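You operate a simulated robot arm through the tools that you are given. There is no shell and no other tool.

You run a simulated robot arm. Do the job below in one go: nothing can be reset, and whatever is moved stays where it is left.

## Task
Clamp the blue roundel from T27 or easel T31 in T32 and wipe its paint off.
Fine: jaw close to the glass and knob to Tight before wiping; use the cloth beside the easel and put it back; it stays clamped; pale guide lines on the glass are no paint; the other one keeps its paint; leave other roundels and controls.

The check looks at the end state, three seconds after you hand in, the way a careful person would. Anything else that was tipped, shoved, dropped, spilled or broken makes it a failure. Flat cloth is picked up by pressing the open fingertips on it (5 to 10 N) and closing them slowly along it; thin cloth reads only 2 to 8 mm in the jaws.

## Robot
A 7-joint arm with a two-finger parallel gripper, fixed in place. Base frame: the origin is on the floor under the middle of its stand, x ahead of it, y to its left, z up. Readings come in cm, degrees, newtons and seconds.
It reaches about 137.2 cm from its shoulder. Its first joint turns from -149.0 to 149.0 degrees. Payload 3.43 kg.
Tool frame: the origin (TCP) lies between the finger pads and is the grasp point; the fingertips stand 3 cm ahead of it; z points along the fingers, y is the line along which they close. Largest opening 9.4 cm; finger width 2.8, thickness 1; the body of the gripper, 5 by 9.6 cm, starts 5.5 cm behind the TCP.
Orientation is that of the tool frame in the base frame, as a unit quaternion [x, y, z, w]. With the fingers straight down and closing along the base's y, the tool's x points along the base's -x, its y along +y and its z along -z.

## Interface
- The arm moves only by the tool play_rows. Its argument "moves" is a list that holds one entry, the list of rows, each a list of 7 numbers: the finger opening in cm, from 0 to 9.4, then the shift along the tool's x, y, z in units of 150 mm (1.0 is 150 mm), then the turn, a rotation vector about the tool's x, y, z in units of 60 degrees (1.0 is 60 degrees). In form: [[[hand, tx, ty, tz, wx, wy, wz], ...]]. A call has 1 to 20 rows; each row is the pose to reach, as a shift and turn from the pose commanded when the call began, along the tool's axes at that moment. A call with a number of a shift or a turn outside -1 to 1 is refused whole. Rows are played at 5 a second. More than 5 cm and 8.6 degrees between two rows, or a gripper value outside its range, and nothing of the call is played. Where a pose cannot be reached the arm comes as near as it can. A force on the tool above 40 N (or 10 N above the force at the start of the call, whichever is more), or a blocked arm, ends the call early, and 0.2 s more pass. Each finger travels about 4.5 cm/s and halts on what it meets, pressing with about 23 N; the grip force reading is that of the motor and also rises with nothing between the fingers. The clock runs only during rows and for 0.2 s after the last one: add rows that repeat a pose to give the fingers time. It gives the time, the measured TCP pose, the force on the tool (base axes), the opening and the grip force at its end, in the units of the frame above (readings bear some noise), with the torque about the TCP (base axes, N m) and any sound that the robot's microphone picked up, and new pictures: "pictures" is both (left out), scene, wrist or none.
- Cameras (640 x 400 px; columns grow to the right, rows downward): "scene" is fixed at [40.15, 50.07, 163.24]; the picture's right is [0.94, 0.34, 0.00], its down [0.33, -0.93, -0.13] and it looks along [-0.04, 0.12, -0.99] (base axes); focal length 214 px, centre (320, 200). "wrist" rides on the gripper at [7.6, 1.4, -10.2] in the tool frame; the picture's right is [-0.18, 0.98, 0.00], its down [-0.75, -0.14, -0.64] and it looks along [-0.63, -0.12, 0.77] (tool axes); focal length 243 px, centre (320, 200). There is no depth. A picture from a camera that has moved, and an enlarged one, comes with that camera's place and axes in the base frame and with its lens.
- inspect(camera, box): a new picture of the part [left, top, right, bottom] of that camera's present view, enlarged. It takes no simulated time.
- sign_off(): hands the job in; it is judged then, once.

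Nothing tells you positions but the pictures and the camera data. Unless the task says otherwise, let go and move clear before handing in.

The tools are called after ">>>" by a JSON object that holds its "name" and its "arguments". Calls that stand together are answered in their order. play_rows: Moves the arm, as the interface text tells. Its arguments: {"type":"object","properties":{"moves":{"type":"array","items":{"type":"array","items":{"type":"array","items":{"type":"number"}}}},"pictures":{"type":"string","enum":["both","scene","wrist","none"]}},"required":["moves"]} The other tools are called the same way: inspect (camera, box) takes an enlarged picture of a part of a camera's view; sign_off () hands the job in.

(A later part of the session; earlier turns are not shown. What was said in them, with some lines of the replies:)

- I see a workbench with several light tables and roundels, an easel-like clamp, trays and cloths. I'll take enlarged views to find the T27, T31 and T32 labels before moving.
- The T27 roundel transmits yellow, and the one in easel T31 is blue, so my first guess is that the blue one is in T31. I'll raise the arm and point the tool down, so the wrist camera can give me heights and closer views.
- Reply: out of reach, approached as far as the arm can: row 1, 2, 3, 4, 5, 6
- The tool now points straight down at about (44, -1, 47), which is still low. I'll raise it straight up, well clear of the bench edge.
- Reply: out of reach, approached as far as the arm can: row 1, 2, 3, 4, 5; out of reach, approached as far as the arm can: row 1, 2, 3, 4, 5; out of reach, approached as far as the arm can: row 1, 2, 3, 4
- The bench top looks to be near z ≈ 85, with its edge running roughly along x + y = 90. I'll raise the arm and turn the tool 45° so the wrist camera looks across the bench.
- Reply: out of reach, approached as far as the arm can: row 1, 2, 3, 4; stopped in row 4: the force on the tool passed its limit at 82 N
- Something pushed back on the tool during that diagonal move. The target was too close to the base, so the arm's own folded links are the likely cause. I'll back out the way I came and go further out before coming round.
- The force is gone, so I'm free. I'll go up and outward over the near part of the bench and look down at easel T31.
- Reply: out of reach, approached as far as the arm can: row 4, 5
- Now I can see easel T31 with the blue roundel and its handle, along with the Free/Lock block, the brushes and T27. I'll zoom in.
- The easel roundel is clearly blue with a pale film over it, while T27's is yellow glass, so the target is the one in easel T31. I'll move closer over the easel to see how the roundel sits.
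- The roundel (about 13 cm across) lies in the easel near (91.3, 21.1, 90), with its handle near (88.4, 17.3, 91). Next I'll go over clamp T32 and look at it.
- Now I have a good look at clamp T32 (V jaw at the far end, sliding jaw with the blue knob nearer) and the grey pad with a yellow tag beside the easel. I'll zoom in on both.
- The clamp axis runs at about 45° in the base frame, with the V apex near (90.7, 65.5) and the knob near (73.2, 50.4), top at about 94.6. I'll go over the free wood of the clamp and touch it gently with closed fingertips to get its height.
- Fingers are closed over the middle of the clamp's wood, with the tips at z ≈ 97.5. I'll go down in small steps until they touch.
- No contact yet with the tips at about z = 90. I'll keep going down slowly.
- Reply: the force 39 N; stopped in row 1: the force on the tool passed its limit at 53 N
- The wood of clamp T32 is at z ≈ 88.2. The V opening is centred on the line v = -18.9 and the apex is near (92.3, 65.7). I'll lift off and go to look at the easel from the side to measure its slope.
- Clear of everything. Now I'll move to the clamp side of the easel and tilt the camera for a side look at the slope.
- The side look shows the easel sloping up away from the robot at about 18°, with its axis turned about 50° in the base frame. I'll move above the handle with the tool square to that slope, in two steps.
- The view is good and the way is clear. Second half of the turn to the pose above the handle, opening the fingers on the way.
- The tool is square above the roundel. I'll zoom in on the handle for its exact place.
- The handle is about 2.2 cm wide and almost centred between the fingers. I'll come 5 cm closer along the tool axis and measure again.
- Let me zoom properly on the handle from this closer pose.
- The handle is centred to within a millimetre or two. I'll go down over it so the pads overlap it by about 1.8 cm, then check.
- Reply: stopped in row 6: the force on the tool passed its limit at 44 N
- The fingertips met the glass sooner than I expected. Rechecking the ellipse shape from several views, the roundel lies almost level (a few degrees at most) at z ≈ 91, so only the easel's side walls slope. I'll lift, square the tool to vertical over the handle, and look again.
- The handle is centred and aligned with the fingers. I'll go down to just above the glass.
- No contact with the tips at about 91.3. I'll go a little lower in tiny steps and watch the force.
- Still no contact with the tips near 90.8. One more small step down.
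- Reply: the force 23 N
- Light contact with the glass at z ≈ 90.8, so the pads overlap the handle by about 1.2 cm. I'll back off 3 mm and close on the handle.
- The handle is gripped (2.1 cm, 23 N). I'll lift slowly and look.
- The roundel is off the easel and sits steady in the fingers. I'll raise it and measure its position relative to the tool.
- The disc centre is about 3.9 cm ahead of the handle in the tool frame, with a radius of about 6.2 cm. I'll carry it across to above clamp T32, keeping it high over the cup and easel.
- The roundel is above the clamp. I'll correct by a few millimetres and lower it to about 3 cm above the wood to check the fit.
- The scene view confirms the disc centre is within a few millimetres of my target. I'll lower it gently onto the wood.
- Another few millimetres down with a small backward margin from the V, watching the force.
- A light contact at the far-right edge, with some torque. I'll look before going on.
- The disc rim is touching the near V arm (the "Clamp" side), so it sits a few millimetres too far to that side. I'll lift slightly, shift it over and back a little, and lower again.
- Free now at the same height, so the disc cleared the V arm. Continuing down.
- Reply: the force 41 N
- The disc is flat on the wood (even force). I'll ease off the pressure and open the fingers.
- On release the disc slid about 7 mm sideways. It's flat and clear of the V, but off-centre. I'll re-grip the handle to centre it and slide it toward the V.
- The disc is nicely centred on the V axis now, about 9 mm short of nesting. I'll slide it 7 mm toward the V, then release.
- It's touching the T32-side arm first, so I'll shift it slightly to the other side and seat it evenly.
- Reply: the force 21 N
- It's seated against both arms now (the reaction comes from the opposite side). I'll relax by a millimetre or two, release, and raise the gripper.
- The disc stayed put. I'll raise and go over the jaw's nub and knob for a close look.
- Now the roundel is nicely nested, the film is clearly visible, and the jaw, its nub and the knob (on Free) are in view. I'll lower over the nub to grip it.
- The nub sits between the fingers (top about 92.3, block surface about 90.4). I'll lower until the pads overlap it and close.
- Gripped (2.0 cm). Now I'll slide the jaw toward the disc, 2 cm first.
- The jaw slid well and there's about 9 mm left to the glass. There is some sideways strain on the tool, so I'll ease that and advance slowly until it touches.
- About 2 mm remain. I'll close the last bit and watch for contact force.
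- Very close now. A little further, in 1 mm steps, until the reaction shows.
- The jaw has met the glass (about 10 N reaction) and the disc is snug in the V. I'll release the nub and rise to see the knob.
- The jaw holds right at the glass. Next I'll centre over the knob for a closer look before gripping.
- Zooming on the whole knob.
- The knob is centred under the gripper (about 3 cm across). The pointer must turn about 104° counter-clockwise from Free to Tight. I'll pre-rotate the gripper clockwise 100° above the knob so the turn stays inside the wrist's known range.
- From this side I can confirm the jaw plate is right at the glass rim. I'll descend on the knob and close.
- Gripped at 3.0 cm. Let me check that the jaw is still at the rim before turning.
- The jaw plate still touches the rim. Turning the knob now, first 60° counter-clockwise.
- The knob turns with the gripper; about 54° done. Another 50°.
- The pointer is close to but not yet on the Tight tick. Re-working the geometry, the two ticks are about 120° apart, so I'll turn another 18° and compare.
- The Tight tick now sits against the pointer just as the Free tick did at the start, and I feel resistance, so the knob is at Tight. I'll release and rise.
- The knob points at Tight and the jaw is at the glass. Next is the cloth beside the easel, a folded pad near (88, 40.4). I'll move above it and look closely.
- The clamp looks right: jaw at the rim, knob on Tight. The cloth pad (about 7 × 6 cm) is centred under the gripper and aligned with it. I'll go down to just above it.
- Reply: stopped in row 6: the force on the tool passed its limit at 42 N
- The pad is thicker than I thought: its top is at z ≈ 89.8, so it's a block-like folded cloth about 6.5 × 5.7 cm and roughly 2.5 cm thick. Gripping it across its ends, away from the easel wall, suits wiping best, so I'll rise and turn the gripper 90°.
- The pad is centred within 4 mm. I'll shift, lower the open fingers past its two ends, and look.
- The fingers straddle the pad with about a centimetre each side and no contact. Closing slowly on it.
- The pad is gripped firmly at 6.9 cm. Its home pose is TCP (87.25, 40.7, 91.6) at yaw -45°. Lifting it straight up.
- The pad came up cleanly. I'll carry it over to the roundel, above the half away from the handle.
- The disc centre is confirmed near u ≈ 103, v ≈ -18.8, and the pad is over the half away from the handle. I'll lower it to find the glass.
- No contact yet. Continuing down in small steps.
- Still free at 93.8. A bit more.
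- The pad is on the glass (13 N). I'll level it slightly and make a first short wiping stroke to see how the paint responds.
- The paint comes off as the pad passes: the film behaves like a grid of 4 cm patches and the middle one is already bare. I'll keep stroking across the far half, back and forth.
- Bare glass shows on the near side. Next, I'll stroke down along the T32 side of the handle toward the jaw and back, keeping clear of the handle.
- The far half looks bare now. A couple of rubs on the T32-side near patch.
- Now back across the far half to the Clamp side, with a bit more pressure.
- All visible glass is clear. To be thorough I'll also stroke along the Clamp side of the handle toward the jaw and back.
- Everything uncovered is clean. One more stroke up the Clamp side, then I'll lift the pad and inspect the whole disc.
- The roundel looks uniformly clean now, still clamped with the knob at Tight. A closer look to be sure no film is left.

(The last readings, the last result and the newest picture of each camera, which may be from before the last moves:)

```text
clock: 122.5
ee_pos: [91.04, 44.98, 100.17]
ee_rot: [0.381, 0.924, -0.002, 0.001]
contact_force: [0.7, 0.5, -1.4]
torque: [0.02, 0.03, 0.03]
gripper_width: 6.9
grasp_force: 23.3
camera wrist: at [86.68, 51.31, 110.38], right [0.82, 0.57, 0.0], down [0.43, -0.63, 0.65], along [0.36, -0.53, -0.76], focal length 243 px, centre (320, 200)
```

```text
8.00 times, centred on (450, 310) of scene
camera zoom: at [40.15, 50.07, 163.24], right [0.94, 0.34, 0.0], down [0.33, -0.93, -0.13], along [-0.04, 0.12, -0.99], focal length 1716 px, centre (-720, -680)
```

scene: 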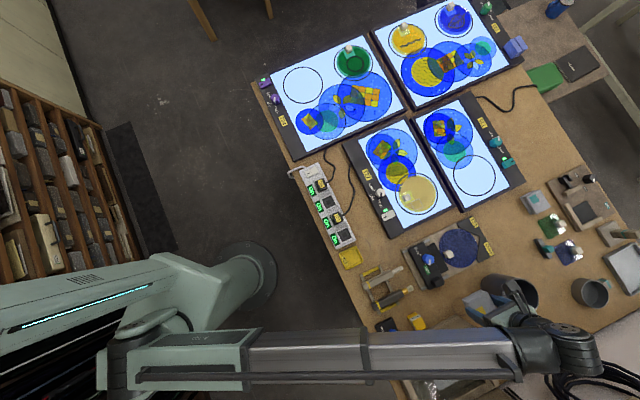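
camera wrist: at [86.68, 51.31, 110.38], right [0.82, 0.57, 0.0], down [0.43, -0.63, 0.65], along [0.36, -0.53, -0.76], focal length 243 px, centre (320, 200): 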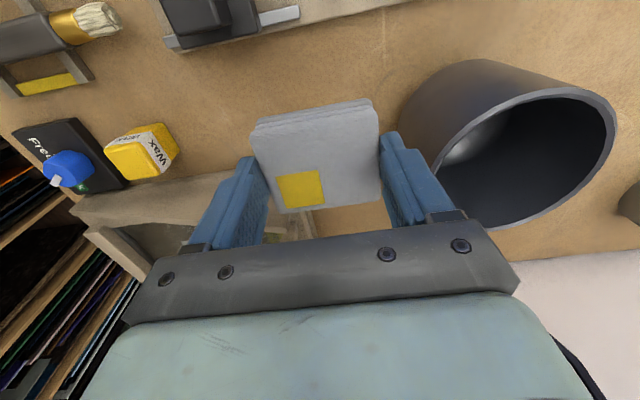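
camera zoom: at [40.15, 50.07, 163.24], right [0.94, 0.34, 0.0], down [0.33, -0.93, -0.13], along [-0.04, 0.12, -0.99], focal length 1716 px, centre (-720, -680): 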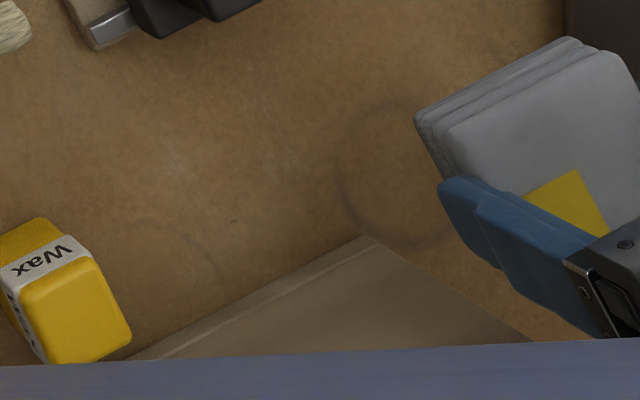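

The glass is clean. Now I'll carry the pad back to where it lay beside the easel and lower it.

>>> {"name": "play_rows", "arguments": {"moves": [[[5.8, -0.008, -0.13, 0, -0.002, 0, 0], [5.8, -0.016, -0.26, 0, -0.004, 0, 0], [5.8, -0.023, -0.381, 0, -0.007, 0, 0], [5.8, -0.023, -0.381, 0.1, -0.007, 0, 0], [5.8, -0.023, -0.381, 0.25, -0.007, 0, 0], [5.8, -0.023, -0.381, 0.4, -0.007, 0, 0], [5.8, -0.023, -0.381, 0.48, -0.007, 0, 0], [5.8, -0.023, -0.381, 0.51, -0.007, 0, 0], [5.8, -0.023, -0.381, 0.51, -0.007, 0, 0]]], "pictures": "wrist"}}

>>> {"name": "inspect", "arguments": {"camera": "wrist", "box": [160, 60, 480, 260]}}

```text
clock: 124.5
ee_pos: [87.25, 40.39, 92.49]
ee_rot: [0.383, 0.924, 0.003, 0.003]
contact_force: [0.3, -0.5, 0.1]
torque: [0.0, 0.0, 0.02]
gripper_width: 6.91
grasp_force: 22.6
camera wrist: at [82.9, 46.84, 102.72], right [0.82, 0.57, 0.01], down [0.43, -0.63, 0.64], along [0.37, -0.53, -0.76], focal length 243 px, centre (320, 200)
```

wrist: 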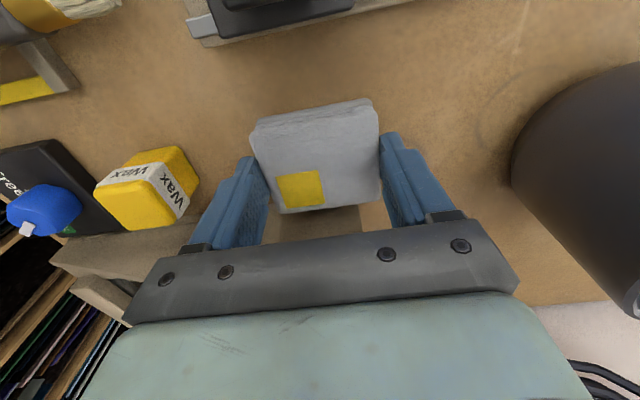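

```text
2.00 times, centred on (320, 160) of wrist
camera zoom: at [82.9, 46.84, 102.72], right [0.82, 0.57, 0.01], down [0.43, -0.63, 0.64], along [0.37, -0.53, -0.76], focal length 485 px, centre (320, 280)
```

zoom: 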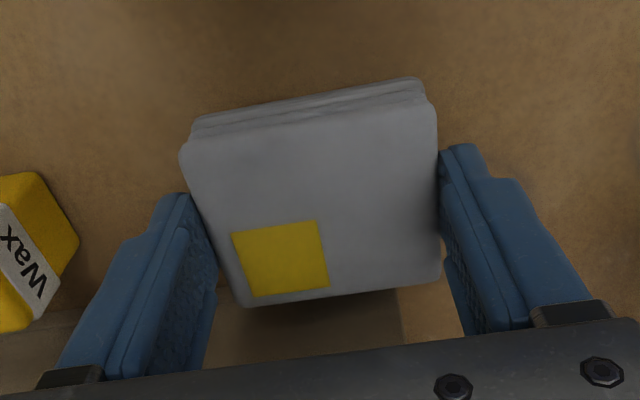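

Nearly home, about 3 mm to correct. Lowering the last part gently.

>>> {"name": "play_rows", "arguments": {"moves": [[[5.8, 0.007, 0.007, 0.01, 0, 0, 0], [5.8, 0.014, 0.014, 0.02, 0, 0, 0], [5.8, 0.014, 0.014, 0.03, 0, 0, 0], [5.8, 0.014, 0.014, 0.04, 0, 0, 0], [5.8, 0.014, 0.014, 0.04, 0, 0, 0]]], "pictures": "none"}}

>>> {"name": "play_rows", "arguments": {"moves": [[[5.8, 0, 0, 0.007, 0, 0, 0], [5.8, 0, 0, 0.014, 0, 0, 0], [5.8, 0, 0, 0.014, 0, 0, 0]]], "pictures": "none"}}

```text
clock: 125.7
ee_pos: [87.4, 40.85, 91.96]
ee_rot: [0.382, 0.924, 0.003, 0.002]
contact_force: [0.0, 0.1, 0.0]
torque: [0.02, 0.0, 0.04]
gripper_width: 6.91
grasp_force: 23.6
```

```text
clock: 126.5
ee_pos: [87.23, 40.84, 91.72]
ee_rot: [0.383, 0.924, 0.002, 0.003]
contact_force: [-0.6, 0.1, -0.3]
torque: [0.0, 0.01, 0.03]
gripper_width: 6.93
grasp_force: 22.7
```

Not touching yet. A touch lower.

>>> {"name": "play_rows", "arguments": {"moves": [[[5.8, 0, 0, 0.005, 0, 0, 0], [5.8, 0, 0, 0.01, 0, 0, 0], [5.8, 0, 0, 0.01, 0, 0, 0]]], "pictures": "none"}}

>>> {"name": "play_rows", "arguments": {"moves": [[[5.8, 0, 0, 0.005, 0, 0, 0], [5.8, 0, 0, 0.008, 0, 0, 0], [5.8, 0, 0, 0.008, 0, 0, 0]]], "pictures": "none"}}

```text
clock: 127.3
ee_pos: [87.37, 40.79, 91.51]
ee_rot: [0.383, 0.924, 0.003, 0.004]
contact_force: [0.8, -0.6, -0.8]
torque: [-0.02, -0.01, 0.0]
gripper_width: 6.93
grasp_force: 22.8
```

```text
clock: 128.1
ee_pos: [87.28, 40.8, 91.41]
ee_rot: [0.381, 0.925, 0.002, 0.003]
contact_force: [-0.7, 1.7, 9.1]
torque: [-0.33, 0.2, -0.08]
gripper_width: 6.9
grasp_force: 23.2
```

The pad is down on the bench (9 N). I'll open the fingers and rise straight up.

>>> {"name": "play_rows", "arguments": {"moves": [[[5.8, 0, 0, -0.003, 0, 0, 0], [7.1, 0, 0, -0.004, 0, 0, 0], [7.4, 0, 0, -0.004, 0, 0, 0], [7.8, 0, 0, -0.004, 0, 0, 0], [8.2, 0, 0, -0.004, 0, 0, 0], [8.5, 0, 0, -0.004, 0, 0, 0], [8.5, 0, 0, -0.05, 0, 0, 0], [8.5, 0, 0, -0.2, 0, 0, 0], [8.5, 0, 0, -0.4, 0, 0, 0], [8.5, 0, 0, -0.6, 0, 0, 0], [8.5, 0, 0, -0.8, 0, 0, 0], [8.5, 0, 0, -0.8, 0, 0, 0]]], "pictures": "both"}}

>>> {"name": "inspect", "arguments": {"camera": "wrist", "box": [160, 0, 480, 200]}}

>>> {"name": "inspect", "arguments": {"camera": "scene", "box": [390, 210, 500, 280]}}

```text
clock: 130.7
ee_pos: [87.32, 40.84, 103.39]
ee_rot: [0.383, 0.924, 0.003, 0.003]
contact_force: [0.0, 0.0, -0.8]
torque: [-0.05, 0.0, 0.0]
gripper_width: 8.48
grasp_force: 0.1
camera wrist: at [82.86, 47.3, 113.59], right [0.82, 0.57, 0.01], down [0.43, -0.63, 0.64], along [0.37, -0.53, -0.76], focal length 243 px, centre (320, 200)
```

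scene: 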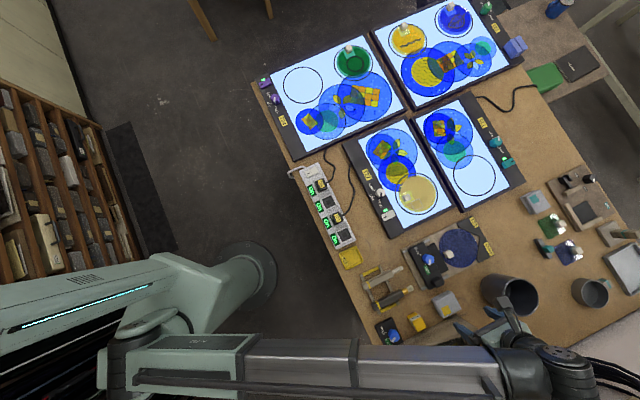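
wrist: 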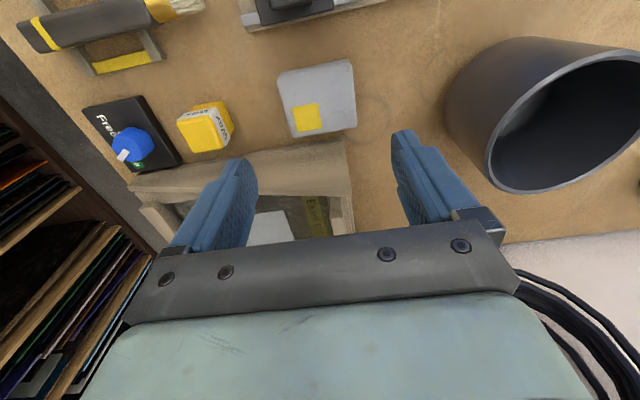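

```text
2.00 times, centred on (320, 100) of wrist
camera zoom: at [82.86, 47.3, 113.59], right [0.82, 0.57, 0.01], down [0.43, -0.63, 0.64], along [0.37, -0.53, -0.76], focal length 485 px, centre (320, 400)
```

zoom: 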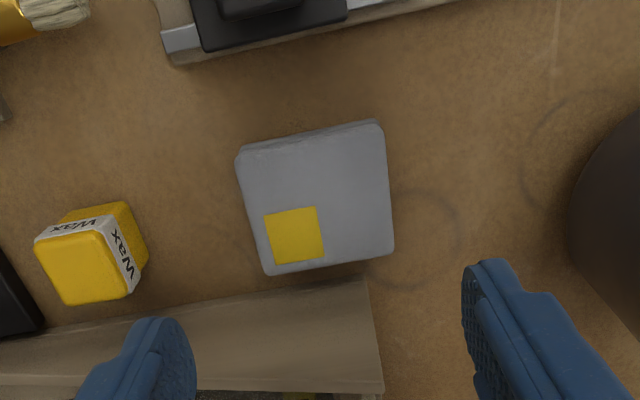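

```text
5.71 times, centred on (445, 245) of scene
camera zoom: at [40.15, 50.07, 163.24], right [0.94, 0.34, 0.0], down [0.33, -0.93, -0.13], along [-0.04, 0.12, -0.99], focal length 1226 px, centre (-394, -57)
```

zoom: 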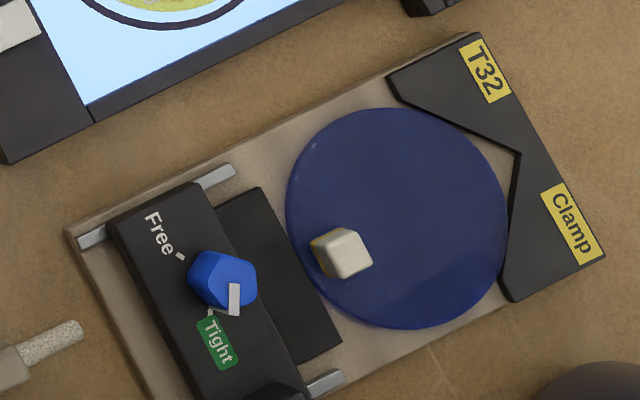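

The cloth is back in its place. I'll move the arm clear and take a final full look.

>>> {"name": "play_rows", "arguments": {"moves": [[[8.5, -0.02, -0.06, -0.15, 0, 0, 0], [8.5, -0.08, -0.25, -0.3, 0, 0, 0], [8.5, -0.15, -0.45, -0.33, 0, 0, 0], [8.5, -0.22, -0.65, -0.33, 0, 0, 0], [8.5, -0.28, -0.85, -0.33, 0, 0, 0], [8.5, -0.33, -0.97, -0.33, 0, 0, 0]]], "pictures": "none"}}

>>> {"name": "play_rows", "arguments": {"moves": [[[8.5, -0.06, -0.18, 0, 0, 0, 0], [8.5, -0.13, -0.38, 0, 0, 0, 0], [8.5, -0.2, -0.58, 0, 0, 0, 0], [8.5, -0.26, -0.78, 0, 0, 0, 0], [8.5, -0.32, -0.9, 0, 0, 0, 0], [8.5, -0.32, -0.9, 0, 0, 0, 0]]], "pictures": "both"}}

>>> {"name": "inspect", "arguments": {"camera": "scene", "box": [340, 210, 500, 310]}}

>>> {"name": "inspect", "arguments": {"camera": "scene", "box": [340, 300, 500, 400]}}

>>> {"name": "inspect", "arguments": {"camera": "scene", "box": [340, 110, 500, 210]}}

```text
clock: 132.1
ee_pos: [80.54, 26.93, 108.39]
ee_rot: [0.382, 0.924, 0.002, 0.003]
contact_force: [0.3, 0.2, 0.6]
torque: [-0.01, -0.02, -0.02]
gripper_width: 8.5
grasp_force: 0.1
```

```text
clock: 133.5
ee_pos: [74.28, 14.05, 108.29]
ee_rot: [0.382, 0.924, 0.003, 0.003]
contact_force: [0.1, 0.3, -0.2]
torque: [0.0, 0.02, -0.02]
gripper_width: 8.48
grasp_force: 0.1
camera wrist: at [69.84, 20.42, 118.52], right [0.82, 0.57, 0.01], down [0.43, -0.63, 0.64], along [0.37, -0.53, -0.77], focal length 243 px, centre (320, 200)
```

scene: 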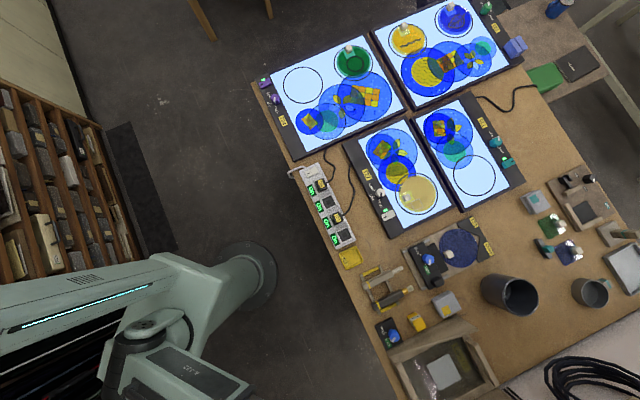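
wrist: 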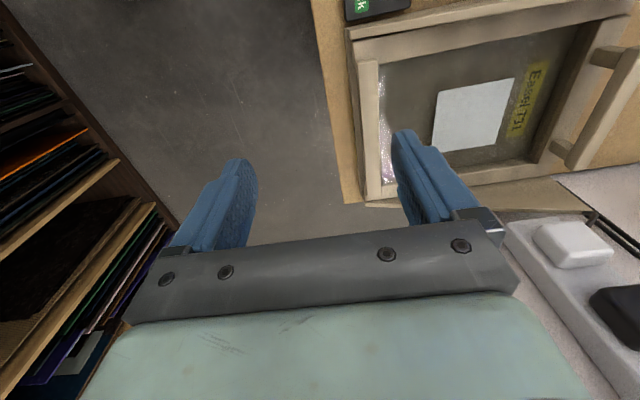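

```text
4.00 times, centred on (420, 260) of scene
camera zoom: at [40.15, 50.07, 163.24], right [0.94, 0.34, 0.0], down [0.33, -0.93, -0.13], along [-0.04, 0.12, -0.99], focal length 858 px, centre (-80, -40)
```

zoom: 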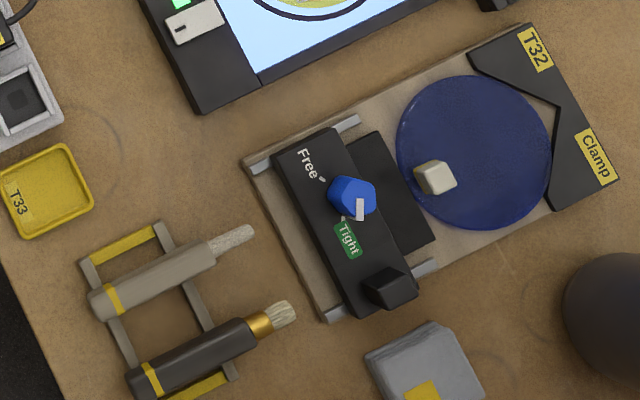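

```text
4.00 times, centred on (420, 350) of scene
camera zoom: at [40.15, 50.07, 163.24], right [0.94, 0.34, 0.0], down [0.33, -0.93, -0.13], along [-0.04, 0.12, -0.99], focal length 858 px, centre (-80, -400)
```

zoom: 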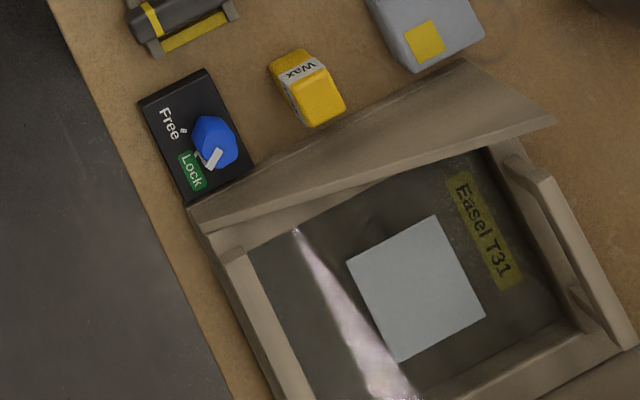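

```text
4.00 times, centred on (420, 160) of scene
camera zoom: at [40.15, 50.07, 163.24], right [0.94, 0.34, 0.0], down [0.33, -0.93, -0.13], along [-0.04, 0.12, -0.99], focal length 858 px, centre (-80, 360)
```

zoom: 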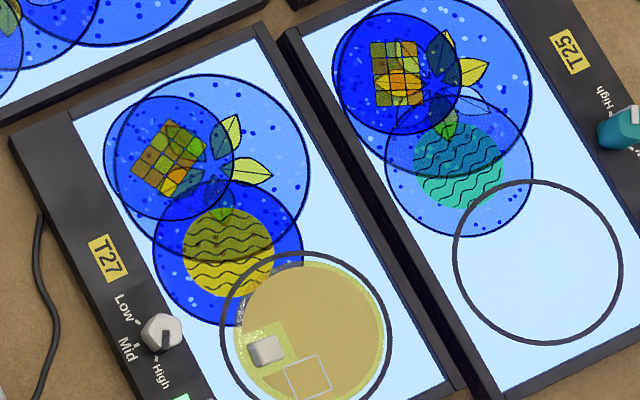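

The blue roundel from easel T31 is clamped in T32, with the jaw at the glass and the knob on Tight, and no film shows on it. The cloth is back beside the easel, the T27 roundel still has its paint, the easel lock is untouched, and the arm is clear. I'm handing in now.

>>> {"name": "sign_off", "arguments": {}}

```text
The job is handed in.
```

The blue roundel from easel T31 is now clamped in T32, its paint is wiped off, and I have handed the job in. No result has come back.

- **Clamp:** the jaw was closed against the glass and the knob turned from Free to Tight before I wiped. The roundel was still clamped at the last look.
- **Paint:** no film shows on the blue roundel in the close-up pictures. The yellow roundel on T27 was not touched and keeps its paint.
- **Cloth:** I used the grey pad with the yellow tag beside the easel and put it back to within a few millimetres of where it lay.
- **Everything else:** the easel lock and the other controls and roundels look as they did at the start. Nothing was dropped or tipped.

Early on, while still away from the bench, the arm bumped something, most likely its own folded links (82 N). I backed off and nothing on the bench was disturbed.
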